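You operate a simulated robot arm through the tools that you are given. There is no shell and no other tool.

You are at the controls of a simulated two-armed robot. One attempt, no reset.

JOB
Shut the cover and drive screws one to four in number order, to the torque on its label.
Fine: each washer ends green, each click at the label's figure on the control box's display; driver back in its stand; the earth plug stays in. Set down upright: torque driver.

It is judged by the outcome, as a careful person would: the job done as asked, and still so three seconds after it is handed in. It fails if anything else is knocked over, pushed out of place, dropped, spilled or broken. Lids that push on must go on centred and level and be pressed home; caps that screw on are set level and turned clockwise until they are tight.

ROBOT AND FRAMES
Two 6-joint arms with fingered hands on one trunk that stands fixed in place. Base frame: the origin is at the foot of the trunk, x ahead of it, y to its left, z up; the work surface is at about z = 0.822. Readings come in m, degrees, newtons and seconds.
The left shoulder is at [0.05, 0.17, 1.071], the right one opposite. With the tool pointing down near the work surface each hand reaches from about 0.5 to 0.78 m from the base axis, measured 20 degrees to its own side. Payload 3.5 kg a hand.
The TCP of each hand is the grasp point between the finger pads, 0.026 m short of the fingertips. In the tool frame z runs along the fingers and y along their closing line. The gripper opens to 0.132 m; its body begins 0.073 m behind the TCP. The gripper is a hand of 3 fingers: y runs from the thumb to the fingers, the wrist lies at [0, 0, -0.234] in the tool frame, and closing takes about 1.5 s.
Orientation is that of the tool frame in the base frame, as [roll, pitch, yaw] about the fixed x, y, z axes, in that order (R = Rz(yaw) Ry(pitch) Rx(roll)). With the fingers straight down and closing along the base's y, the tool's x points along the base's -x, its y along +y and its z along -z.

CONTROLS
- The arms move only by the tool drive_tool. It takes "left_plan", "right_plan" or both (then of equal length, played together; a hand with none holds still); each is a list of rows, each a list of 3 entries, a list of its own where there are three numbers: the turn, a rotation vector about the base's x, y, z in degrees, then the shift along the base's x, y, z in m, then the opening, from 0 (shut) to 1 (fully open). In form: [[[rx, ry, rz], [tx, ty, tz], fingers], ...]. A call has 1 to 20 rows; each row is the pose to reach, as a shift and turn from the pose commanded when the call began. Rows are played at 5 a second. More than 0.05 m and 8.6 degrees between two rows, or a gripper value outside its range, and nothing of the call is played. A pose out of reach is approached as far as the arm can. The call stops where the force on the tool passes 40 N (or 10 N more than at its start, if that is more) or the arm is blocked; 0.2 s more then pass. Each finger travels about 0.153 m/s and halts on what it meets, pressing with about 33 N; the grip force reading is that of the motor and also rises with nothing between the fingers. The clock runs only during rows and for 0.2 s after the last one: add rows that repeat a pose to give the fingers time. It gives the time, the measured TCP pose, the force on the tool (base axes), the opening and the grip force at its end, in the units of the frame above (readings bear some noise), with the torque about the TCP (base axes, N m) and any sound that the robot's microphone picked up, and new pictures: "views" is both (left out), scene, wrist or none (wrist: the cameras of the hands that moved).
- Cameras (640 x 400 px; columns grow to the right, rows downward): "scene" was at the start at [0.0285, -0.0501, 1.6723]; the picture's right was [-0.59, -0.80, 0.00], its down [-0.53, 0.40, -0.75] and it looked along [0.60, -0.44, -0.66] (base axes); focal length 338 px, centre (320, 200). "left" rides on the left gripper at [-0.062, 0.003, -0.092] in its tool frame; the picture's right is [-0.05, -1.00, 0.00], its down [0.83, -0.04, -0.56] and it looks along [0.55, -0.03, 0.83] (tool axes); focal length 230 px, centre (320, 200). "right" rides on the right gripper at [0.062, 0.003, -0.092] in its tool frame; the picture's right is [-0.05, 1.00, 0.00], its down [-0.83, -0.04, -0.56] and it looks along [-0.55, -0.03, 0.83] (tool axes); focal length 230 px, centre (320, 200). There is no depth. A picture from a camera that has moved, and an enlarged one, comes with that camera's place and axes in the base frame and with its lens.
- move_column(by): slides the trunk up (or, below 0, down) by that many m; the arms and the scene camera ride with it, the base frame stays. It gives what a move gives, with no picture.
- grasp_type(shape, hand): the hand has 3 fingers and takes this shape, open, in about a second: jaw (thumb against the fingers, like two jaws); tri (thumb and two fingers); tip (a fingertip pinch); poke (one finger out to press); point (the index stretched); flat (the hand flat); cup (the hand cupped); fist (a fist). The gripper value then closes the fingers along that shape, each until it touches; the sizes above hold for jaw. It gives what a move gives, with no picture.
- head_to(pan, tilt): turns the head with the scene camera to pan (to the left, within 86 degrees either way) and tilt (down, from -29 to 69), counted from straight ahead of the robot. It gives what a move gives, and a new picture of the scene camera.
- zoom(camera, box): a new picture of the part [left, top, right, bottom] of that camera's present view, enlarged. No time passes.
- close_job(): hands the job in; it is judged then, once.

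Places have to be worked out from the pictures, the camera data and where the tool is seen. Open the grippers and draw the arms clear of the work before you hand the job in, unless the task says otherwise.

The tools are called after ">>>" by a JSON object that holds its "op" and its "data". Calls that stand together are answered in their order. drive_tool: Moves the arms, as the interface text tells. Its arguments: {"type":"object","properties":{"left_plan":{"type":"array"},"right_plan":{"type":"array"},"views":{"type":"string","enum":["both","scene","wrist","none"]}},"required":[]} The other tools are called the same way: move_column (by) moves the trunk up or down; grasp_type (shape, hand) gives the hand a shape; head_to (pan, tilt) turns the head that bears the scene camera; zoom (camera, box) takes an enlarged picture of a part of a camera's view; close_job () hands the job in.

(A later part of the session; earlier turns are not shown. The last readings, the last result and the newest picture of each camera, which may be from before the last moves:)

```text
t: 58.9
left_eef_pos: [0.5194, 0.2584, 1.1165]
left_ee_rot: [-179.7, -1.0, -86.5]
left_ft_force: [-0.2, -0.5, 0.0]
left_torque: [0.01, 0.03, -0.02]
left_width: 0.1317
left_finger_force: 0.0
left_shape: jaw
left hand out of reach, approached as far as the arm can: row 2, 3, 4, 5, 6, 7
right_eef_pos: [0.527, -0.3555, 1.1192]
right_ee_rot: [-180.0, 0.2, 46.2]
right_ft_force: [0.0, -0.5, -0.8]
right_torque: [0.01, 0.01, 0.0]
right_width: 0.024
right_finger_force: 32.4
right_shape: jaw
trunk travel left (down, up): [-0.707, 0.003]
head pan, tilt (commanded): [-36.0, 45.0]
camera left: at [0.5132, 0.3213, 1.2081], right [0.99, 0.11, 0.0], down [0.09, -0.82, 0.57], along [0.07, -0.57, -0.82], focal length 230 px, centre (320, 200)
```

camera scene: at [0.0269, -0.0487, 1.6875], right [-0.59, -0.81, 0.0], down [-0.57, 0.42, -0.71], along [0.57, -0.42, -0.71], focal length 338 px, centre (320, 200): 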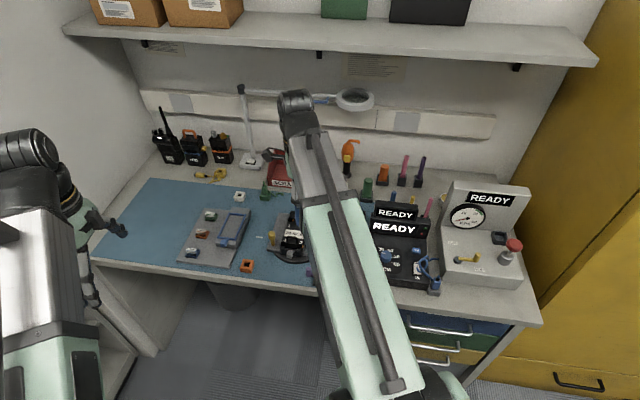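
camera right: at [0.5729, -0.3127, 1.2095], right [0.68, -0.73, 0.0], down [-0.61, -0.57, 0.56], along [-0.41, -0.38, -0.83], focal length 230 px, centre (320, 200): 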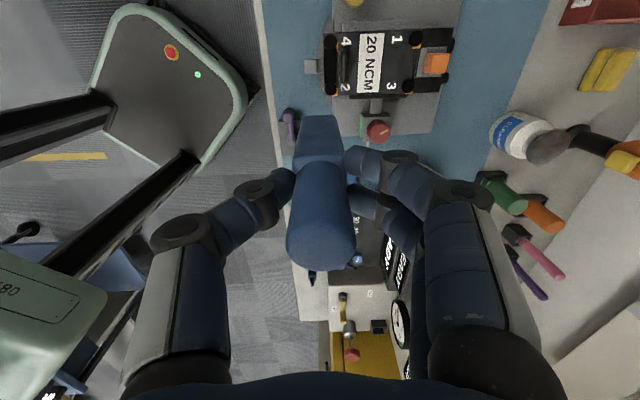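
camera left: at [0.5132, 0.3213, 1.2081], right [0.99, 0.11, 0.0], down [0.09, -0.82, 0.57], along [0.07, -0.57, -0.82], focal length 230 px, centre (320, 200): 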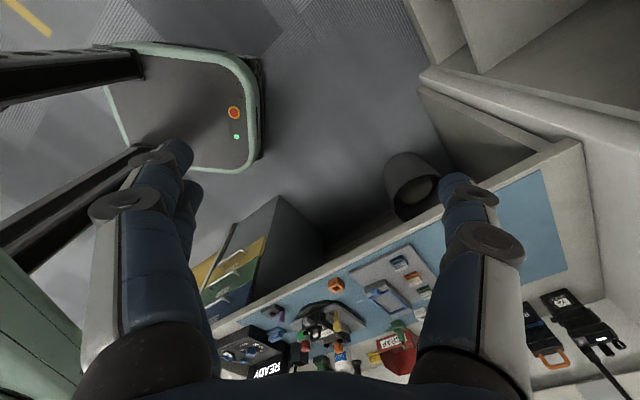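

The left wrist hit its limit, but from here with zoom it can still serve as a side camera if tilted up. I tilt the left hand about 32° so its camera looks across the bench toward the housing.

>>> {"op": "drive_tool", "data": {"left_plan": [[[-8, 0, 0], [0, 0, 0], 1], [[-16, 0, 0], [0, 0, 0], 1], [[-24, 0, 0], [0, 0, 0], 1], [[-32, 0, 0], [0, 0, 0], 1], [[-32, 0, 0], [0, 0, 0], 1]], "views": "wrist"}}

```text
t: 60.1
left_eef_pos: [0.5233, 0.2545, 1.1184]
left_ee_rot: [178.1, -33.1, -86.0]
left_ft_force: [-0.8, 0.0, 0.3]
left_torque: [-0.01, -0.01, -0.02]
left_width: 0.1321
left_finger_force: 0.0
left_shape: jaw
right_eef_pos: [0.5268, -0.3559, 1.1188]
right_ee_rot: [-180.0, 0.1, 46.2]
right_ft_force: [-0.4, 0.0, -2.8]
right_torque: [0.0, 0.01, 0.02]
right_width: 0.0238
right_finger_force: 32.7
right_shape: jaw
trunk travel left (down, up): [-0.707, 0.003]
head pan, tilt (commanded): [-36.0, 45.0]
camera left: at [0.5161, 0.3561, 1.1616], right [0.99, 0.1, -0.06], down [0.09, -0.39, 0.92], along [0.07, -0.92, -0.39], focal length 230 px, centre (320, 200)
```

left: 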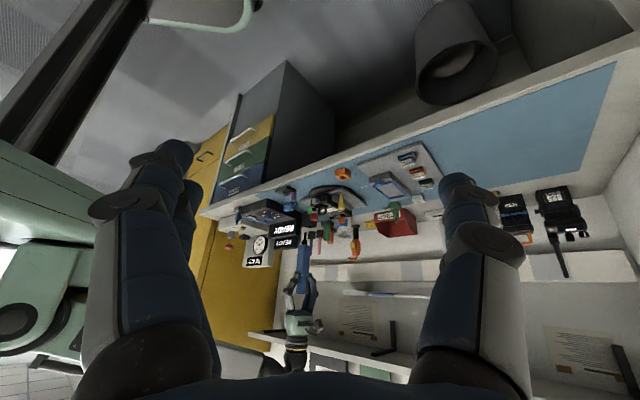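

Now the left camera sees the right hand holding the driver (upside down). I zoom in on it.

>>> {"op": "zoom", "data": {"camera": "left", "box": [270, 170, 370, 320]}}

>>> {"op": "zoom", "data": {"camera": "left", "box": [280, 180, 350, 240]}}

```text
2.67 times, centred on (320, 245) of left
camera zoom: at [0.5161, 0.3561, 1.1616], right [0.99, 0.1, -0.06], down [0.09, -0.39, 0.92], along [0.07, -0.92, -0.39], focal length 614 px, centre (320, 80)
```

zoom: 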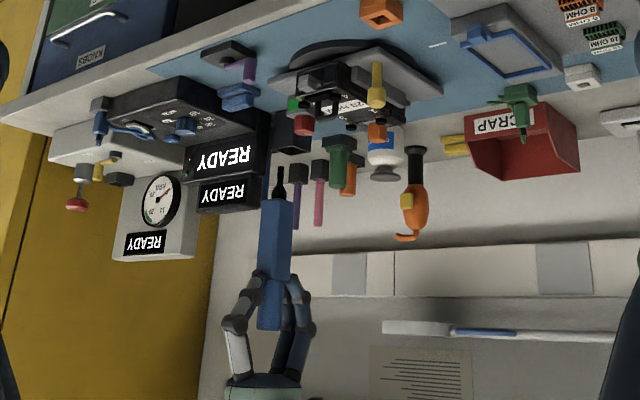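

```text
6.67 times, centred on (315, 210) of left
camera zoom: at [0.5161, 0.3561, 1.1616], right [0.99, 0.1, -0.06], down [0.09, -0.39, 0.92], along [0.07, -0.92, -0.39], focal length 1534 px, centre (353, 133)
```

zoom: 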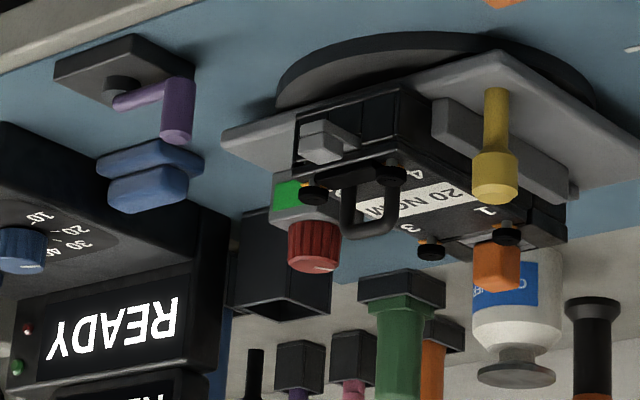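

The driver's blue body carries a chuck and thin black bit – definitely the torque driver. I zoom in to measure the bit tip relative to the grip.

>>> {"op": "zoom", "data": {"camera": "left", "box": [275, 225, 335, 275]}}

>>> {"op": "zoom", "data": {"camera": "left", "box": [275, 255, 335, 305]}}

>>> {"op": "zoom", "data": {"camera": "left", "box": [312, 195, 352, 225]}}

```text
8.00 times, centred on (305, 250) of left
camera zoom: at [0.5161, 0.3561, 1.1616], right [0.99, 0.1, -0.06], down [0.09, -0.39, 0.92], along [0.07, -0.92, -0.39], focal length 1841 px, centre (440, -200)
```

zoom: 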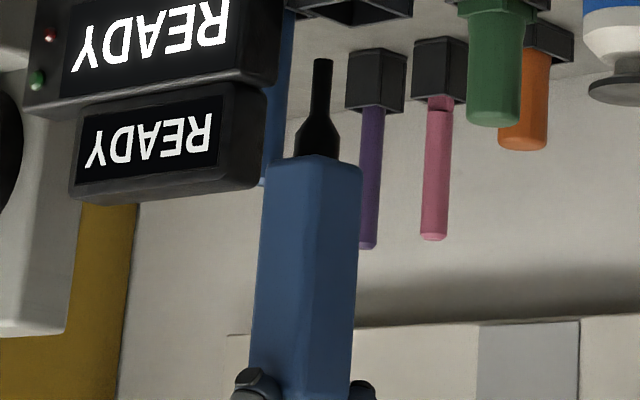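

```text
8.00 times, centred on (305, 280) of left
camera zoom: at [0.5161, 0.3561, 1.1616], right [0.99, 0.1, -0.06], down [0.09, -0.39, 0.92], along [0.07, -0.92, -0.39], focal length 1841 px, centre (440, -440)
```

zoom: 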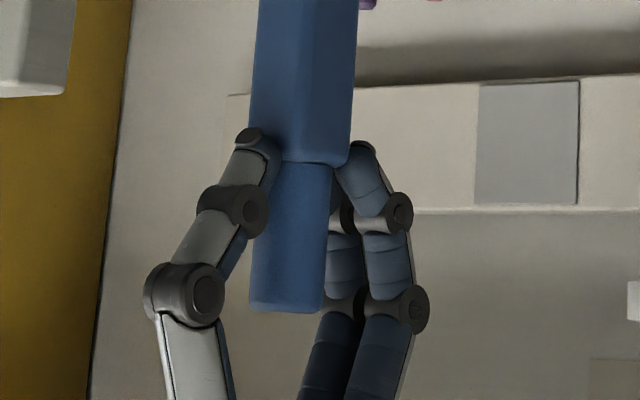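

```text
13.33 times, centred on (332, 210) of left
camera zoom: at [0.5161, 0.3561, 1.1616], right [0.99, 0.1, -0.06], down [0.09, -0.39, 0.92], along [0.07, -0.92, -0.39], focal length 3068 px, centre (160, 67)
```

zoom: 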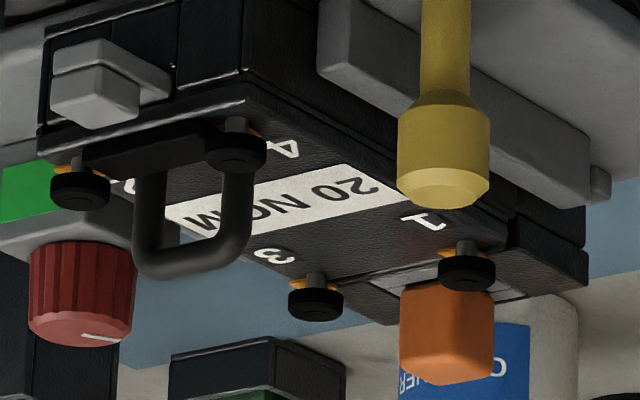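

Geometry from the left view: bit tip is about 0.148 m below the grip point, body end 0.109 below. I check whether the scene camera can also see the bit tip past the arm.

>>> {"op": "zoom", "data": {"camera": "scene", "box": [260, 180, 350, 270]}}

```text
4.44 times, centred on (305, 225) of scene
camera zoom: at [0.0269, -0.0483, 1.6875], right [-0.59, -0.81, 0.0], down [-0.57, 0.42, -0.71], along [0.57, -0.42, -0.71], focal length 1502 px, centre (387, 89)
```

zoom: 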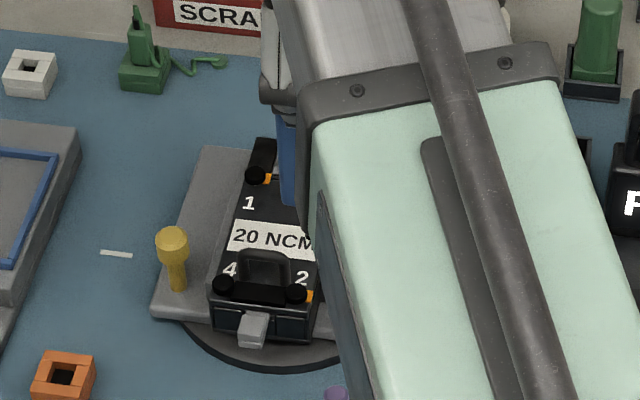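

The bit is just hidden behind the arm edge; panning the head left shifts the camera leftward, which should expose it. I try pan 0.

>>> {"op": "head_to", "data": {"pan": 2, "tilt": 42}}

>>> {"op": "zoom", "data": {"camera": "scene", "box": [500, 100, 620, 220]}}

```text
t: 61.1
left_eef_pos: [0.5234, 0.2546, 1.1175]
left_ee_rot: [178.2, -33.0, -86.0]
left_ft_force: [-0.9, -0.6, 0.7]
left_torque: [0.03, 0.03, 0.01]
left_width: 0.1319
left_finger_force: 0.0
left_shape: jaw
right_eef_pos: [0.5277, -0.3546, 1.1182]
right_ee_rot: [180.0, 0.2, 46.2]
right_ft_force: [-0.1, -0.1, -1.0]
right_torque: [-0.01, -0.02, 0.02]
right_width: 0.0239
right_finger_force: 33.1
right_shape: jaw
trunk travel left (down, up): [-0.707, 0.003]
head pan, tilt (commanded): [2.0, 42.0]
camera scene: at [0.0448, 0.0026, 1.6918], right [0.03, -1.0, 0.0], down [-0.67, -0.02, -0.74], along [0.74, 0.03, -0.67], focal length 338 px, centre (320, 200)
```

scene: 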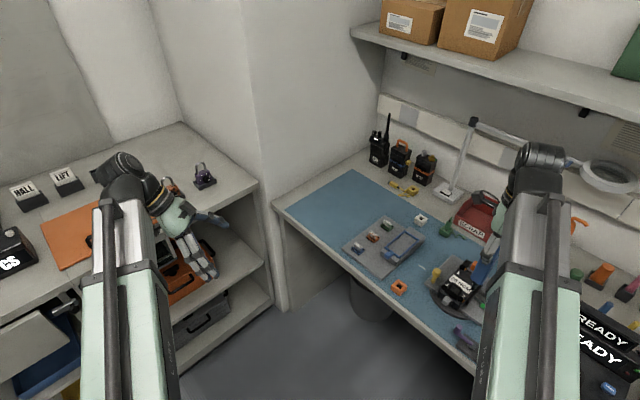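

```text
3.33 times, centred on (560, 160) of scene
camera zoom: at [0.0448, 0.0026, 1.6918], right [0.03, -1.0, 0.0], down [-0.67, -0.02, -0.74], along [0.74, 0.03, -0.67], focal length 1127 px, centre (-480, 333)
```

zoom: 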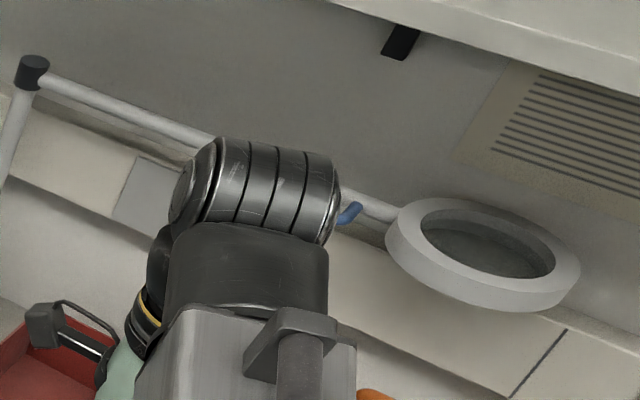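

From here the driver body is visible next to the arm around pixel (485, 265). I zoom there.

>>> {"op": "zoom", "data": {"camera": "scene", "box": [425, 235, 515, 325]}}

```text
4.44 times, centred on (470, 280) of scene
camera zoom: at [0.0448, 0.0026, 1.6918], right [0.03, -1.0, 0.0], down [-0.67, -0.02, -0.74], along [0.74, 0.03, -0.67], focal length 1502 px, centre (-347, -156)
```

zoom: 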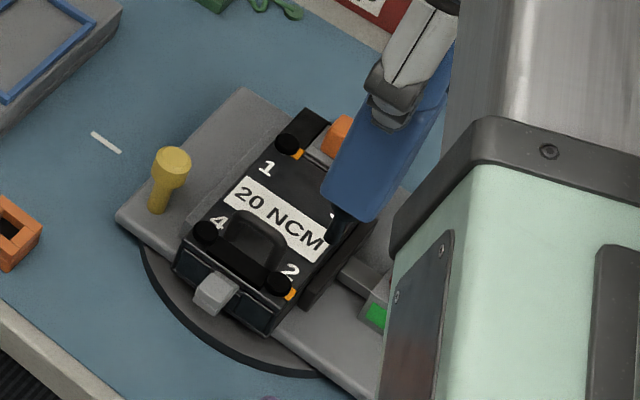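

Now both the scene and left cameras see the bit. Triangulated, screw 1's head top is at about (0.6535, -0.3886, 0.8935). I zoom to locate the bit tip precisely in the scene view.

>>> {"op": "zoom", "data": {"camera": "scene", "box": [480, 270, 510, 300]}}

>>> {"op": "zoom", "data": {"camera": "scene", "box": [455, 255, 495, 310]}}

>>> {"op": "zoom", "data": {"camera": "left", "box": [295, 225, 315, 245]}}

```text
13.33 times, centred on (495, 285) of scene
camera zoom: at [0.0448, 0.0026, 1.6918], right [0.03, -1.0, 0.0], down [-0.67, -0.02, -0.74], along [0.74, 0.03, -0.67], focal length 4507 px, centre (-2013, -933)
```

zoom: 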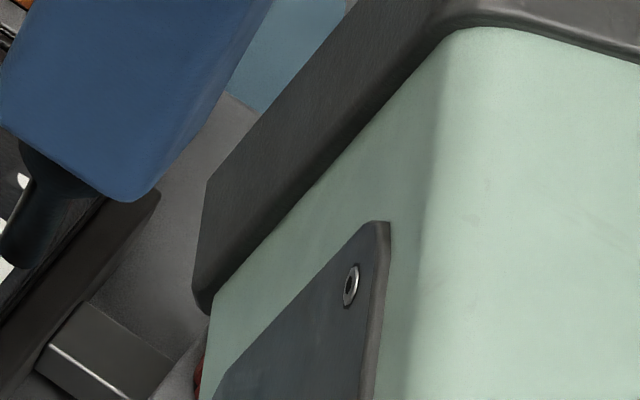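

```text
7.27 times, centred on (475, 282) of scene
camera zoom: at [0.0448, 0.0026, 1.6918], right [0.03, -1.0, 0.0], down [-0.67, -0.02, -0.74], along [0.74, 0.03, -0.67], focal length 2459 px, centre (-807, -400)
```

zoom: 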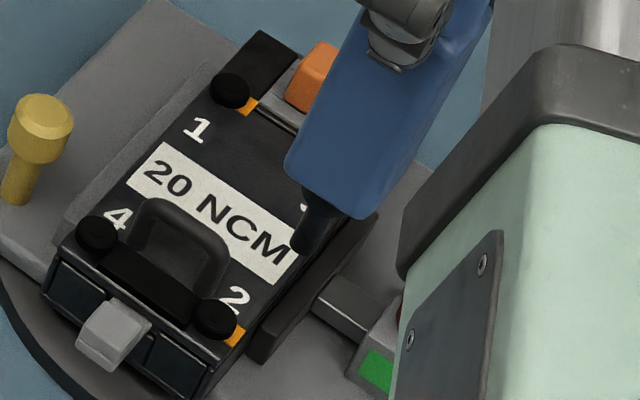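

```text
16.00 times, centred on (305, 235) of left
camera zoom: at [0.5162, 0.3562, 1.1618], right [0.99, 0.1, -0.06], down [0.09, -0.39, 0.92], along [0.07, -0.92, -0.4], focal length 3681 px, centre (560, -360)
```

zoom: 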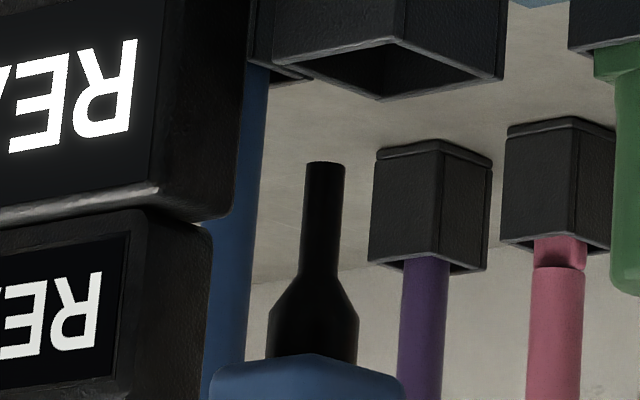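

The bit tip is on the tool axis within a millimetre. I move over to put it about 4–5 cm above screw 1 (clearing the handle), then check both views.

>>> {"op": "drive_tool", "data": {"right_plan": [[[0, 0, 0], [0.042, -0.0113, -0.02], 0.1], [[0, 0, 0], [0.084, -0.0226, -0.034], 0.1], [[0, 0, 0], [0.1262, -0.0339, -0.034], 0.1], [[0, 0, 0], [0.1262, -0.0339, -0.034], 0.1]], "views": "scene"}}

>>> {"op": "zoom", "data": {"camera": "left", "box": [310, 195, 370, 255]}}

>>> {"op": "zoom", "data": {"camera": "scene", "box": [450, 230, 510, 290]}}

```text
t: 62.1
left_eef_pos: [0.5226, 0.2549, 1.1179]
left_ee_rot: [178.1, -33.1, -86.1]
left_ft_force: [-0.8, 0.6, 0.0]
left_torque: [-0.01, -0.03, 0.03]
left_width: 0.1319
left_finger_force: 0.2
left_shape: jaw
right_eef_pos: [0.6543, -0.387, 1.0836]
right_ee_rot: [179.8, 0.1, 46.1]
right_ft_force: [-1.1, -0.1, -2.1]
right_torque: [0.01, -0.04, 0.0]
right_width: 0.0238
right_finger_force: 32.8
right_shape: jaw
trunk travel left (down, up): [-0.707, 0.003]
head pan, tilt (commanded): [2.0, 42.0]
camera scene: at [0.0441, 0.0028, 1.6919], right [0.04, -1.0, 0.0], down [-0.67, -0.02, -0.74], along [0.74, 0.03, -0.67], focal length 338 px, centre (320, 200)
```

scene: 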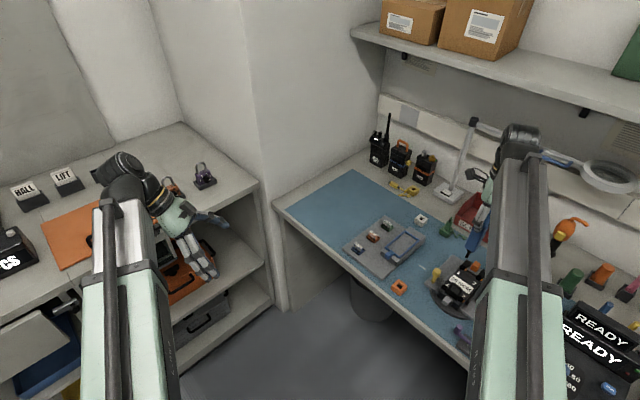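

```text
6.67 times, centred on (340, 225) of left
camera zoom: at [0.5157, 0.3563, 1.1619], right [0.99, 0.1, -0.05], down [0.09, -0.39, 0.92], along [0.07, -0.92, -0.4], focal length 1534 px, centre (187, 33)
```

zoom: 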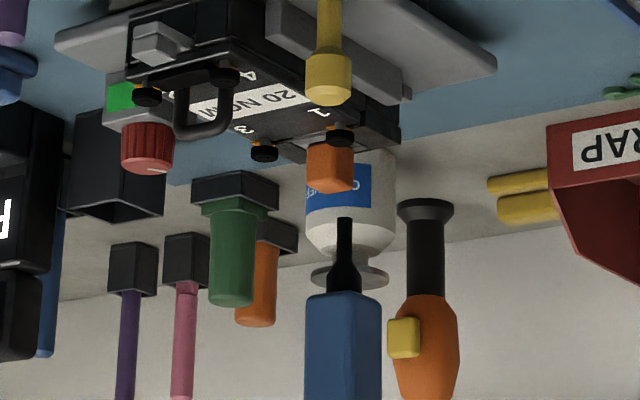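

```text
6.67 times, centred on (480, 260) of scene
camera zoom: at [0.0441, 0.0028, 1.6919], right [0.04, -1.0, 0.0], down [-0.67, -0.02, -0.74], along [0.74, 0.03, -0.67], focal length 2254 px, centre (-747, -200)
```

zoom: 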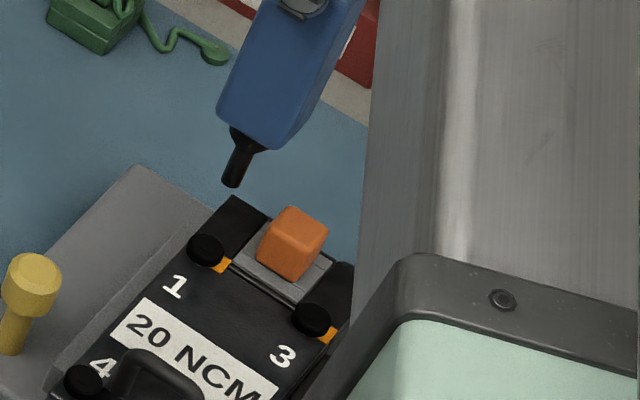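

Both views agree: the tip is 4 cm above screw 1, about 2.6 mm too far in +x. I correct and descend 3 cm, then check again closely.

>>> {"op": "drive_tool", "data": {"right_plan": [[[0, 0, 0], [-0.0026, -0.0005, -0.015], 0.1], [[0, 0, 0], [-0.0026, -0.0005, -0.03], 0.1], [[0, 0, 0], [-0.0026, -0.0005, -0.03], 0.1]], "views": "none"}}

>>> {"op": "zoom", "data": {"camera": "left", "box": [328, 202, 358, 232]}}

>>> {"op": "zoom", "data": {"camera": "scene", "box": [460, 255, 490, 285]}}

```text
t: 62.9
left_eef_pos: [0.5236, 0.2548, 1.1182]
left_ee_rot: [178.2, -33.0, -86.1]
left_ft_force: [-1.0, 0.9, -0.4]
left_torque: [0.01, 0.01, -0.02]
left_width: 0.1318
left_finger_force: 0.1
left_shape: jaw
right_eef_pos: [0.6526, -0.3882, 1.0529]
right_ee_rot: [180.0, 0.2, 46.2]
right_ft_force: [-0.8, -0.3, -1.0]
right_torque: [-0.01, -0.03, -0.02]
right_width: 0.0239
right_finger_force: 32.8
right_shape: jaw
trunk travel left (down, up): [-0.707, 0.003]
head pan, tilt (commanded): [2.0, 42.0]
```

```text
13.33 times, centred on (343, 217) of left
camera zoom: at [0.5161, 0.3562, 1.1618], right [0.99, 0.1, -0.06], down [0.09, -0.39, 0.92], along [0.07, -0.92, -0.4], focal length 3068 px, centre (13, -27)
```

zoom: 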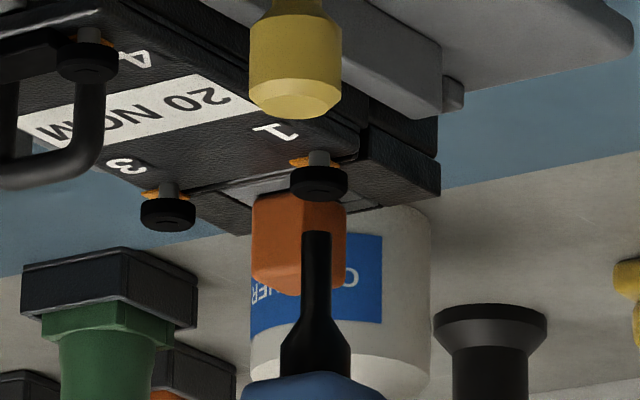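

```text
13.33 times, centred on (475, 270) of scene
camera zoom: at [0.0447, 0.0027, 1.6918], right [0.04, -1.0, 0.0], down [-0.67, -0.02, -0.74], along [0.74, 0.03, -0.67], focal length 4507 px, centre (-1747, -733)
```

zoom: 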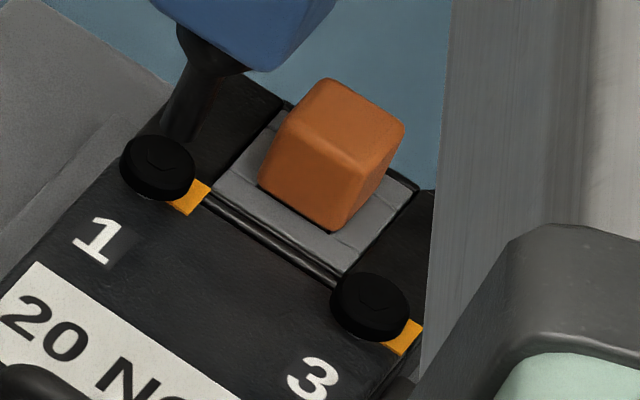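

Tip and screw agree within 1 mm, gap ≈12 mm. I descend onto screw 1 and press lightly to see if the driver starts on its own.

>>> {"op": "drive_tool", "data": {"right_plan": [[[0, 0, 0], [0.0006, 0.0004, -0.006], 0.1], [[0, 0, 0], [0.0006, 0.0004, -0.011], 0.1], [[0, 0, 0], [0.0006, 0.0004, -0.014], 0.1], [[0, 0, 0], [0.0006, 0.0004, -0.014], 0.1]], "views": "none"}}

>>> {"op": "zoom", "data": {"camera": "left", "box": [328, 202, 358, 232]}}

>>> {"op": "zoom", "data": {"camera": "scene", "box": [460, 255, 490, 285]}}

>>> {"op": "zoom", "data": {"camera": "scene", "box": [540, 290, 640, 400]}}

```text
t: 63.9
left_eef_pos: [0.5233, 0.2546, 1.1182]
left_ee_rot: [178.3, -33.0, -86.0]
left_ft_force: [0.0, 1.0, 0.1]
left_torque: [0.0, -0.01, 0.01]
left_width: 0.1317
left_finger_force: 0.1
left_shape: jaw
right_eef_pos: [0.6526, -0.3885, 1.0389]
right_ee_rot: [179.9, 0.2, 46.2]
right_ft_force: [-0.5, 0.8, 0.4]
right_torque: [-0.01, -0.03, 0.03]
right_width: 0.0239
right_finger_force: 32.9
right_shape: jaw
trunk travel left (down, up): [-0.707, 0.003]
head pan, tilt (commanded): [2.0, 42.0]
```

```text
13.33 times, centred on (343, 217) of left
camera zoom: at [0.5161, 0.3563, 1.1617], right [0.99, 0.1, -0.06], down [0.09, -0.39, 0.92], along [0.07, -0.92, -0.4], focal length 3068 px, centre (13, -27)
```

zoom: 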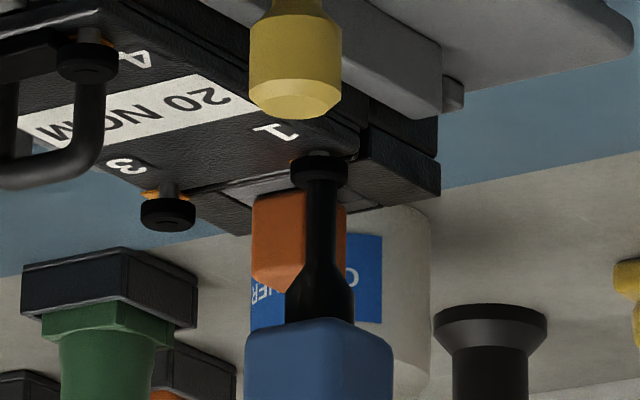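

```text
13.33 times, centred on (475, 270) of scene
camera zoom: at [0.0447, 0.0027, 1.6918], right [0.04, -1.0, 0.0], down [-0.67, -0.02, -0.74], along [0.74, 0.03, -0.67], focal length 4507 px, centre (-1747, -733)
```

zoom: 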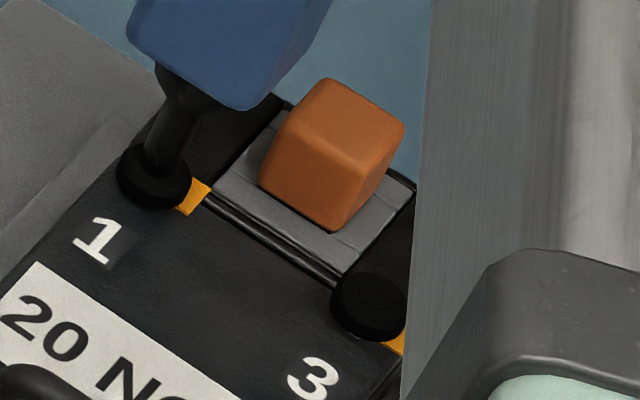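

```text
3.64 times, centred on (590, 345) of scene
camera zoom: at [0.0447, 0.0027, 1.6918], right [0.04, -1.0, 0.0], down [-0.67, -0.02, -0.74], along [0.74, 0.03, -0.67], focal length 1229 px, centre (-662, -327)
```

zoom: 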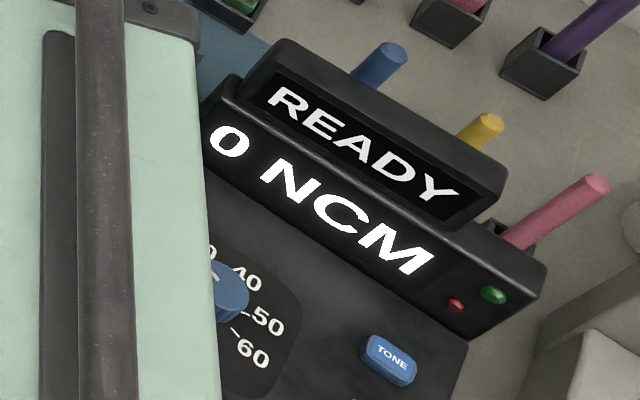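

Contact: the display changed to a "…0 NCM" reading and the screw head has gone down a little. I hold a second and watch for sound, force and head movement.

>>> {"op": "drive_tool", "data": {"right_plan": [[[0, 0, 0], [0, 0, 0], 0.1], [[0, 0, 0], [0, 0, 0], 0.1], [[0, 0, 0], [0, 0, 0], 0.1], [[0, 0, 0], [0, 0, 0], 0.1]], "views": "none"}}

>>> {"op": "zoom", "data": {"camera": "left", "box": [328, 202, 358, 232]}}

>>> {"op": "zoom", "data": {"camera": "left", "box": [215, 190, 315, 260]}}

```text
t: 64.9
left_eef_pos: [0.5236, 0.2544, 1.1181]
left_ee_rot: [178.2, -33.0, -86.0]
left_ft_force: [-0.6, 0.0, 0.5]
left_torque: [0.0, -0.03, -0.01]
left_width: 0.1319
left_finger_force: 0.0
left_shape: jaw
right_eef_pos: [0.6529, -0.3872, 1.04]
right_ee_rot: [-179.9, 0.1, 46.2]
right_ft_force: [-0.3, -0.5, -2.5]
right_torque: [0.03, 0.02, -0.03]
right_width: 0.0241
right_finger_force: 32.8
right_shape: jaw
trunk travel left (down, up): [-0.707, 0.003]
head pan, tilt (commanded): [2.0, 42.0]
```

```text
13.33 times, centred on (343, 217) of left
camera zoom: at [0.5162, 0.3562, 1.1617], right [0.99, 0.1, -0.06], down [0.09, -0.39, 0.92], along [0.07, -0.92, -0.4], focal length 3068 px, centre (13, -27)
```

zoom: 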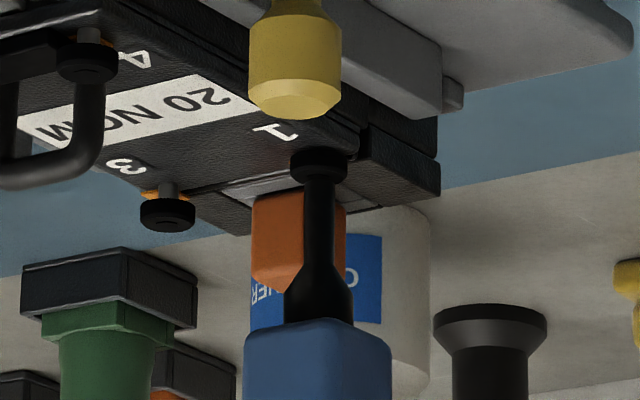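

```text
5.71 times, centred on (265, 225) of left
camera zoom: at [0.5162, 0.3562, 1.1617], right [0.99, 0.1, -0.06], down [0.09, -0.39, 0.92], along [0.07, -0.92, -0.4], focal length 1315 px, centre (634, 57)
```

zoom: 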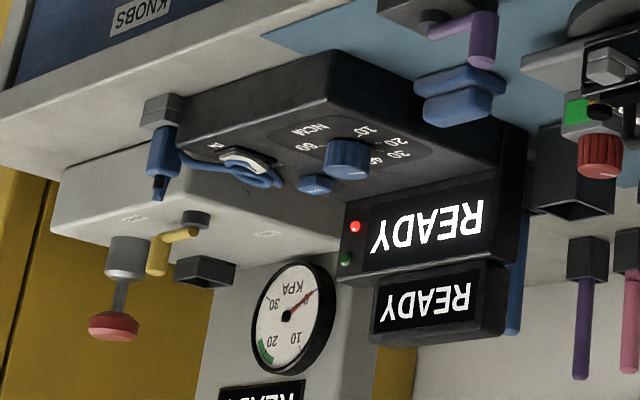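

The screw head has moved down about 5 mm, and the display is back to READY with the red lamp lit. I zoom on the lamps and on washer 1.

>>> {"op": "zoom", "data": {"camera": "left", "box": [262, 215, 302, 245]}}

>>> {"op": "zoom", "data": {"camera": "scene", "box": [460, 255, 490, 285]}}

>>> {"op": "zoom", "data": {"camera": "left", "box": [333, 202, 353, 222]}}

>>> {"op": "zoom", "data": {"camera": "scene", "box": [540, 290, 640, 400]}}

```text
13.33 times, centred on (282, 230) of left
camera zoom: at [0.5162, 0.3562, 1.1617], right [0.99, 0.1, -0.06], down [0.09, -0.39, 0.92], along [0.07, -0.92, -0.4], focal length 3068 px, centre (827, -200)
```

zoom: 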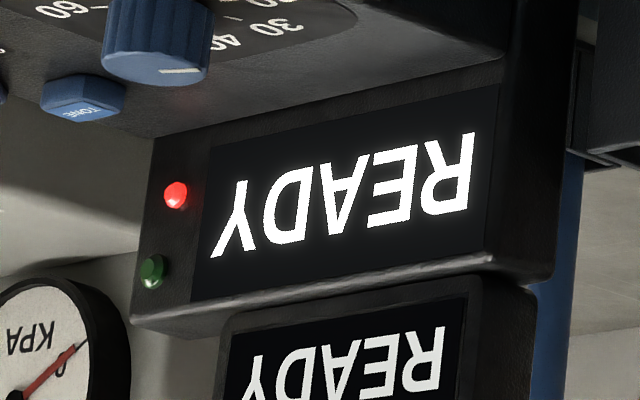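

```text
13.33 times, centred on (475, 270) of scene
camera zoom: at [0.0448, 0.0026, 1.6918], right [0.04, -1.0, 0.0], down [-0.67, -0.02, -0.74], along [0.74, 0.03, -0.67], focal length 4507 px, centre (-1747, -733)
```

zoom: 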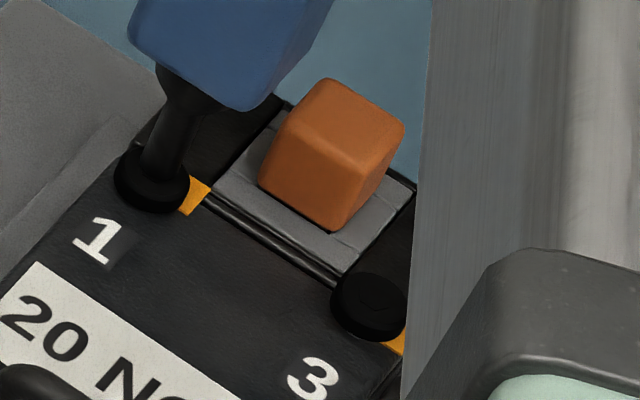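

```text
16.00 times, centred on (343, 212) of left
camera zoom: at [0.5162, 0.3562, 1.1617], right [0.99, 0.1, -0.06], down [0.09, -0.39, 0.92], along [0.07, -0.92, -0.4], focal length 3681 px, centre (-48, 8)
```

zoom: 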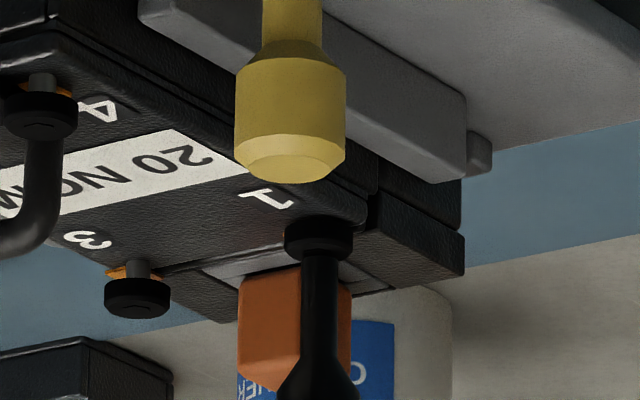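

```text
3.64 times, centred on (590, 345) of scene
camera zoom: at [0.0448, 0.0026, 1.6918], right [0.04, -1.0, 0.0], down [-0.67, -0.02, -0.74], along [0.74, 0.03, -0.67], focal length 1229 px, centre (-662, -327)
```

zoom: 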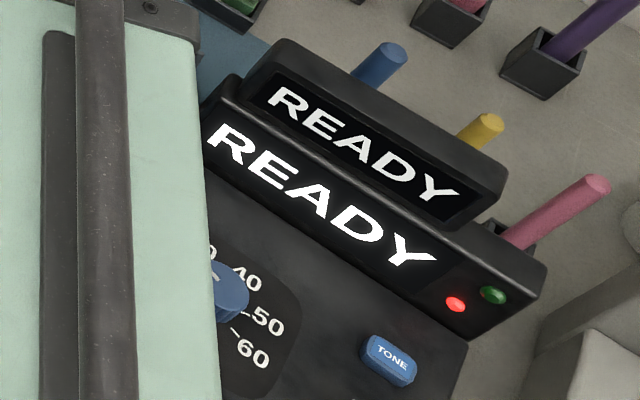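

Red lamp: the bit lost contact when the screw sank away before the click; washer is still orange. I follow it down with continuous gentle pressure in small steps.

>>> {"op": "drive_tool", "data": {"right_plan": [[[0, 0, 0], [0, 0, -0.002], 0.1], [[0, 0, 0], [0, 0, -0.0035], 0.1], [[0, 0, 0], [0, 0, -0.005], 0.1], [[0, 0, 0], [0, 0, -0.0065], 0.1], [[0, 0, 0], [0, 0, -0.008], 0.1]], "views": "none"}}

>>> {"op": "zoom", "data": {"camera": "scene", "box": [540, 290, 640, 400]}}

>>> {"op": "zoom", "data": {"camera": "left", "box": [333, 202, 353, 222]}}

```text
t: 66.1
left_eef_pos: [0.5213, 0.2547, 1.1189]
left_ee_rot: [178.2, -33.1, -86.1]
left_ft_force: [-0.5, -0.3, -0.1]
left_torque: [-0.01, 0.0, 0.0]
left_width: 0.1319
left_finger_force: 0.0
left_shape: jaw
right_eef_pos: [0.653, -0.3872, 1.0351]
right_ee_rot: [179.8, 0.1, 46.2]
right_ft_force: [-0.4, 0.1, 19.7]
right_torque: [-0.05, 0.0, 0.14]
right_width: 0.0246
right_finger_force: 32.7
right_shape: jaw
trunk travel left (down, up): [-0.707, 0.003]
head pan, tilt (commanded): [2.0, 42.0]
```

```text
3.64 times, centred on (590, 345) of scene
camera zoom: at [0.0426, 0.0039, 1.6922], right [0.04, -1.0, 0.0], down [-0.67, -0.02, -0.74], along [0.74, 0.03, -0.67], focal length 1229 px, centre (-662, -327)
```

zoom: 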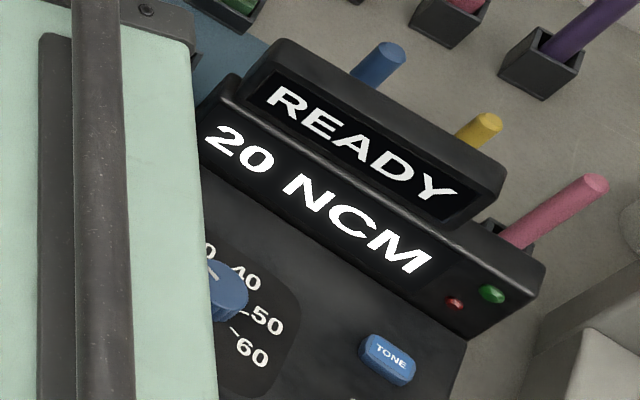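

```text
16.00 times, centred on (343, 212) of left
camera zoom: at [0.5148, 0.3571, 1.1625], right [0.99, 0.1, -0.05], down [0.09, -0.39, 0.92], along [0.07, -0.92, -0.39], focal length 3681 px, centre (-48, 8)
```

zoom: 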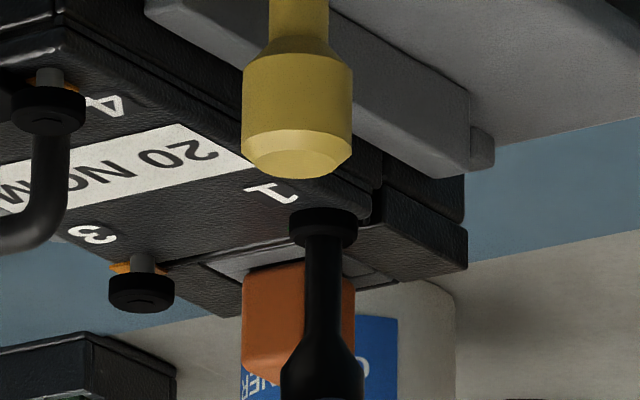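

The display shows 20 NCM while engaged and I feel 0.14 N·m reaction: the driver is running. I hold the pressure and listen for the click.

>>> {"op": "drive_tool", "data": {"right_plan": [[[0, 0, 0], [0, 0, 0], 0.1], [[0, 0, 0], [0, 0, 0], 0.1], [[0, 0, 0], [0, 0, 0], 0.1], [[0, 0, 0], [0, 0, 0], 0.1]], "views": "none"}}

>>> {"op": "zoom", "data": {"camera": "scene", "box": [540, 290, 640, 400]}}

>>> {"op": "zoom", "data": {"camera": "left", "box": [333, 202, 353, 222]}}

>>> {"op": "zoom", "data": {"camera": "scene", "box": [460, 255, 490, 285]}}

```text
t: 67.1
left_eef_pos: [0.5217, 0.2559, 1.1183]
left_ee_rot: [178.3, -33.1, -86.1]
left_ft_force: [0.8, 0.4, 0.5]
left_torque: [0.03, -0.04, -0.01]
left_width: 0.132
left_finger_force: 0.1
left_shape: jaw
right_eef_pos: [0.6526, -0.3871, 1.0341]
right_ee_rot: [179.7, 0.2, 46.3]
right_ft_force: [0.3, -0.8, 26.2]
right_torque: [-0.02, -0.05, 0.01]
right_width: 0.025
right_finger_force: 33.1
right_shape: jaw
trunk travel left (down, up): [-0.707, 0.003]
head pan, tilt (commanded): [2.0, 42.0]
```

```text
3.64 times, centred on (590, 345) of scene
camera zoom: at [0.0423, 0.0042, 1.692], right [0.04, -1.0, 0.0], down [-0.67, -0.02, -0.74], along [0.74, 0.03, -0.67], focal length 1229 px, centre (-662, -327)
```

zoom: 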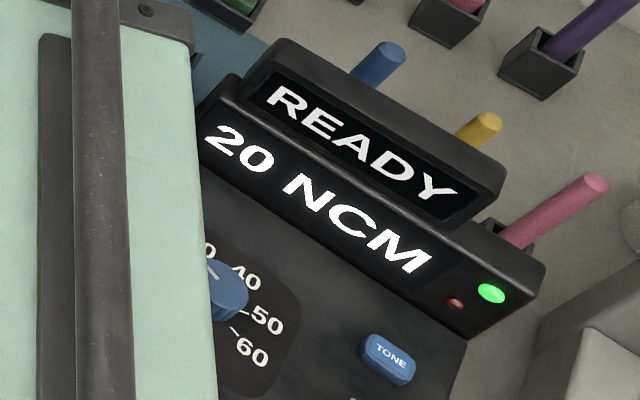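

```text
16.00 times, centred on (343, 212) of left
camera zoom: at [0.5145, 0.3572, 1.1623], right [0.99, 0.1, -0.05], down [0.09, -0.39, 0.92], along [0.07, -0.92, -0.39], focal length 3681 px, centre (-48, 8)
```

zoom: 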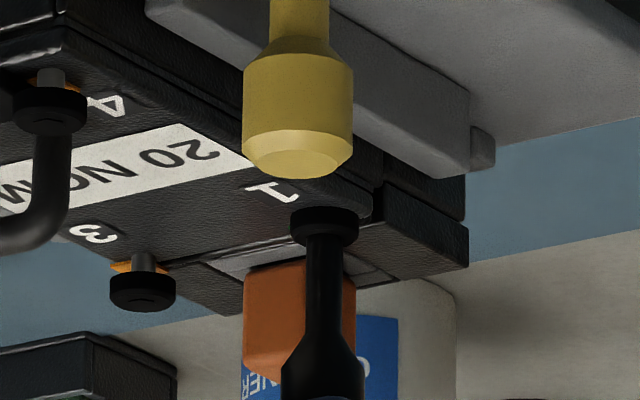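

```text
13.33 times, centred on (475, 270) of scene
camera zoom: at [0.0423, 0.0042, 1.692], right [0.04, -1.0, 0.0], down [-0.67, -0.02, -0.74], along [0.74, 0.03, -0.67], focal length 4507 px, centre (-1747, -733)
```

zoom: 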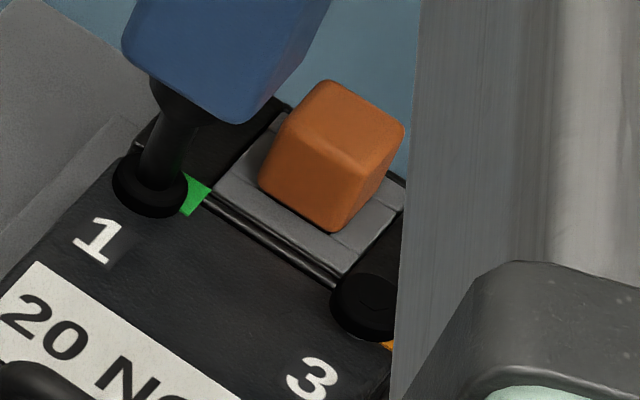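

Washer 1 is green, green lamp on, display 20 NCM. I lift off and move over screw 2 (front-right), staying above the handle, then check alignment.

>>> {"op": "drive_tool", "data": {"right_plan": [[[0, 0, 0], [0, 0, 0.02], 0.1], [[0, 0, 0], [0, 0, 0.055], 0.1], [[0, 0, 0], [-0.04, 0.0133, 0.055], 0.1], [[0, 0, 0], [-0.08, 0.0266, 0.055], 0.1], [[0, 0, 0], [-0.1039, 0.0345, 0.055], 0.1], [[0, 0, 0], [-0.1039, 0.0345, 0.055], 0.1]], "views": "scene"}}

>>> {"op": "zoom", "data": {"camera": "left", "box": [300, 195, 340, 245]}}

>>> {"op": "zoom", "data": {"camera": "scene", "box": [445, 255, 505, 315]}}

```text
t: 68.5
left_eef_pos: [0.5224, 0.2545, 1.1181]
left_ee_rot: [178.2, -33.0, -86.0]
left_ft_force: [-0.4, 0.7, -0.6]
left_torque: [0.0, 0.03, 0.03]
left_width: 0.1319
left_finger_force: 0.1
left_shape: jaw
right_eef_pos: [0.5482, -0.3554, 1.087]
right_ee_rot: [-180.0, 0.2, 46.2]
right_ft_force: [0.9, 0.7, -1.8]
right_torque: [-0.03, -0.01, 0.0]
right_width: 0.0246
right_finger_force: 33.0
right_shape: jaw
trunk travel left (down, up): [-0.707, 0.003]
head pan, tilt (commanded): [2.0, 42.0]
camera scene: at [0.045, 0.0026, 1.6918], right [0.04, -1.0, 0.0], down [-0.67, -0.02, -0.74], along [0.74, 0.03, -0.67], focal length 338 px, centre (320, 200)
```

scene: 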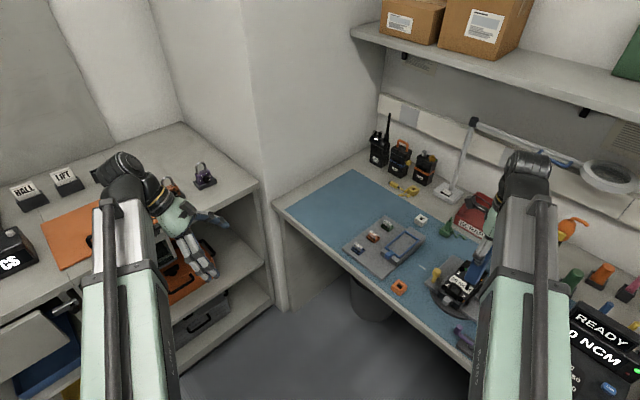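

```text
8.00 times, centred on (320, 220) of left
camera zoom: at [0.5164, 0.3562, 1.1617], right [0.99, 0.1, -0.06], down [0.09, -0.39, 0.92], along [0.07, -0.92, -0.4], focal length 1841 px, centre (320, 40)
```

zoom: 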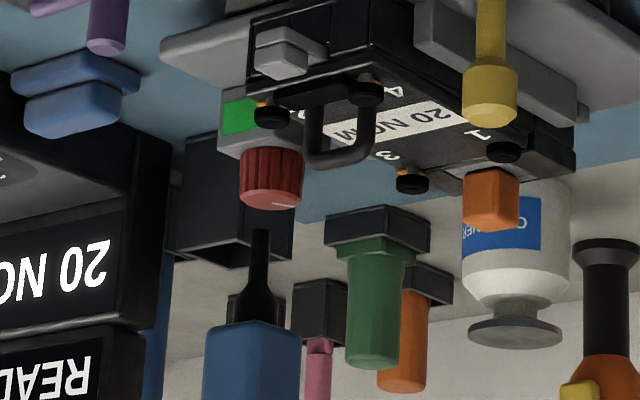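

```text
6.67 times, centred on (475, 285) of scene
camera zoom: at [0.045, 0.0026, 1.6918], right [0.04, -1.0, 0.0], down [-0.67, -0.02, -0.74], along [0.74, 0.03, -0.67], focal length 2254 px, centre (-713, -367)
```

zoom: 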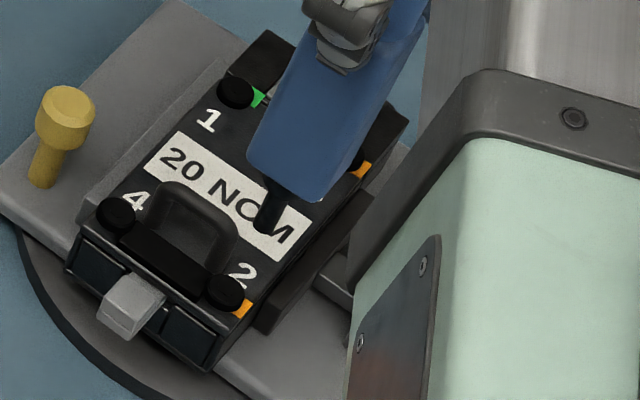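

Tip is 1.7 mm off screw 2 and 4.6 cm above. I correct (+1.5, +0.8 mm), descend 3.4 cm and check closely.

>>> {"op": "drive_tool", "data": {"right_plan": [[[0, 0, 0], [0.0015, 0.0008, -0.017], 0.1], [[0, 0, 0], [0.0015, 0.0008, -0.034], 0.1], [[0, 0, 0], [0.0015, 0.0008, -0.034], 0.1]], "views": "none"}}

>>> {"op": "zoom", "data": {"camera": "left", "box": [302, 204, 332, 234]}}

>>> {"op": "zoom", "data": {"camera": "scene", "box": [460, 280, 490, 310]}}

```text
t: 69.3
left_eef_pos: [0.5229, 0.2544, 1.1184]
left_ee_rot: [178.2, -32.9, -86.0]
left_ft_force: [-0.9, 0.5, -1.2]
left_torque: [-0.01, 0.02, -0.02]
left_width: 0.1318
left_finger_force: 0.0
left_shape: jaw
right_eef_pos: [0.5513, -0.353, 1.0529]
right_ee_rot: [180.0, 0.2, 46.2]
right_ft_force: [-0.1, 0.2, -0.8]
right_torque: [0.01, 0.03, -0.01]
right_width: 0.0242
right_finger_force: 32.5
right_shape: jaw
trunk travel left (down, up): [-0.707, 0.003]
head pan, tilt (commanded): [2.0, 42.0]
```

```text
13.33 times, centred on (317, 219) of left
camera zoom: at [0.5162, 0.3562, 1.1617], right [0.99, 0.1, -0.06], down [0.09, -0.39, 0.92], along [0.07, -0.92, -0.4], focal length 3068 px, centre (360, -53)
```

zoom: 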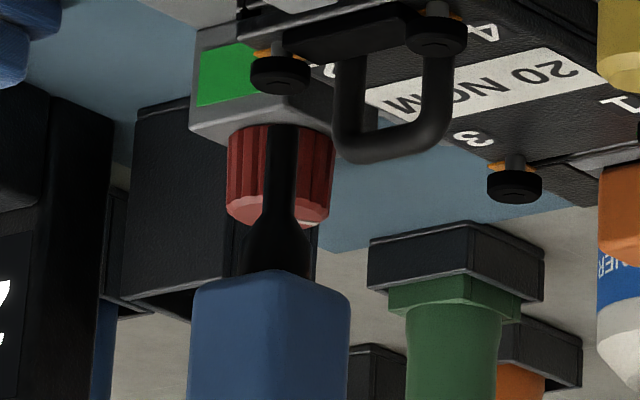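

```text
13.33 times, centred on (475, 295) of scene
camera zoom: at [0.0448, 0.0027, 1.6918], right [0.04, -1.0, 0.0], down [-0.67, -0.02, -0.74], along [0.74, 0.03, -0.67], focal length 4507 px, centre (-1747, -1067)
```

zoom: 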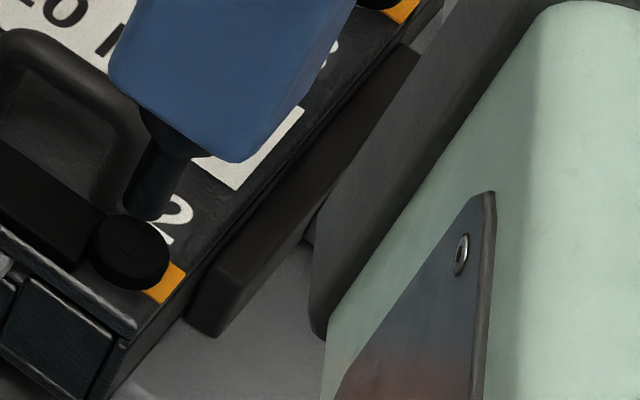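

Tip within about 1 mm of screw 2's centre, gap ≈12 mm. I go down with continuous following pressure, ending with a hold for the click.

>>> {"op": "drive_tool", "data": {"right_plan": [[[0, 0, 0], [-0.001, -0.0004, -0.007], 0.1], [[0, 0, 0], [-0.001, -0.0004, -0.012], 0.1], [[0, 0, 0], [-0.001, -0.0004, -0.0135], 0.1], [[0, 0, 0], [-0.001, -0.0004, -0.015], 0.1], [[0, 0, 0], [-0.001, -0.0004, -0.0165], 0.1], [[0, 0, 0], [-0.001, -0.0004, -0.018], 0.1], [[0, 0, 0], [-0.001, -0.0004, -0.0195], 0.1], [[0, 0, 0], [-0.001, -0.0004, -0.021], 0.1], [[0, 0, 0], [-0.001, -0.0004, -0.022], 0.1], [[0, 0, 0], [-0.001, -0.0004, -0.022], 0.1], [[0, 0, 0], [-0.001, -0.0004, -0.022], 0.1], [[0, 0, 0], [-0.001, -0.0004, -0.022], 0.1]], "views": "none"}}

>>> {"op": "zoom", "data": {"camera": "scene", "box": [460, 280, 490, 310]}}

>>> {"op": "zoom", "data": {"camera": "scene", "box": [540, 290, 640, 400]}}

>>> {"op": "zoom", "data": {"camera": "left", "box": [302, 204, 332, 234]}}

```text
t: 71.9
left_eef_pos: [0.5226, 0.2559, 1.1186]
left_ee_rot: [178.3, -33.1, -86.1]
left_ft_force: [0.0, 0.4, -0.8]
left_torque: [0.01, 0.03, 0.03]
left_width: 0.1319
left_finger_force: 0.1
left_shape: jaw
right_eef_pos: [0.5484, -0.3525, 1.0326]
right_ee_rot: [179.8, 0.0, 46.2]
right_ft_force: [0.2, 0.0, 27.5]
right_torque: [-0.04, -0.05, -0.01]
right_width: 0.0247
right_finger_force: 33.5
right_shape: jaw
trunk travel left (down, up): [-0.707, 0.003]
head pan, tilt (commanded): [2.0, 42.0]
```

```text
13.33 times, centred on (475, 295) of scene
camera zoom: at [0.0425, 0.0042, 1.692], right [0.04, -1.0, 0.0], down [-0.67, -0.02, -0.74], along [0.74, 0.03, -0.67], focal length 4507 px, centre (-1747, -1067)
```

zoom: 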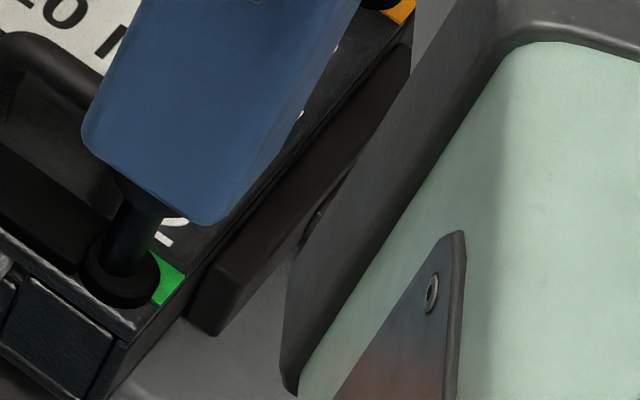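

```text
3.64 times, centred on (590, 345) of scene
camera zoom: at [0.0425, 0.0042, 1.692], right [0.04, -1.0, 0.0], down [-0.67, -0.02, -0.74], along [0.74, 0.03, -0.67], focal length 1229 px, centre (-662, -327)
```

zoom: 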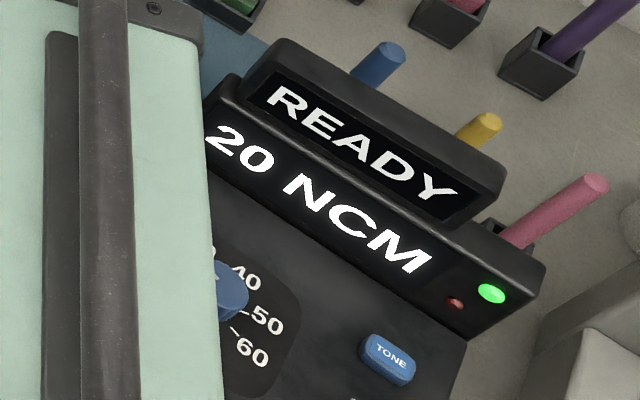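

```text
13.33 times, centred on (317, 219) of left
camera zoom: at [0.5147, 0.3573, 1.1623], right [0.99, 0.1, -0.05], down [0.09, -0.39, 0.92], along [0.07, -0.92, -0.39], focal length 3068 px, centre (360, -53)
```

zoom: 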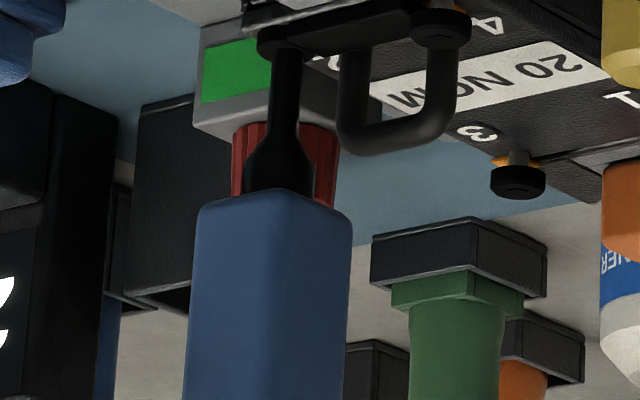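

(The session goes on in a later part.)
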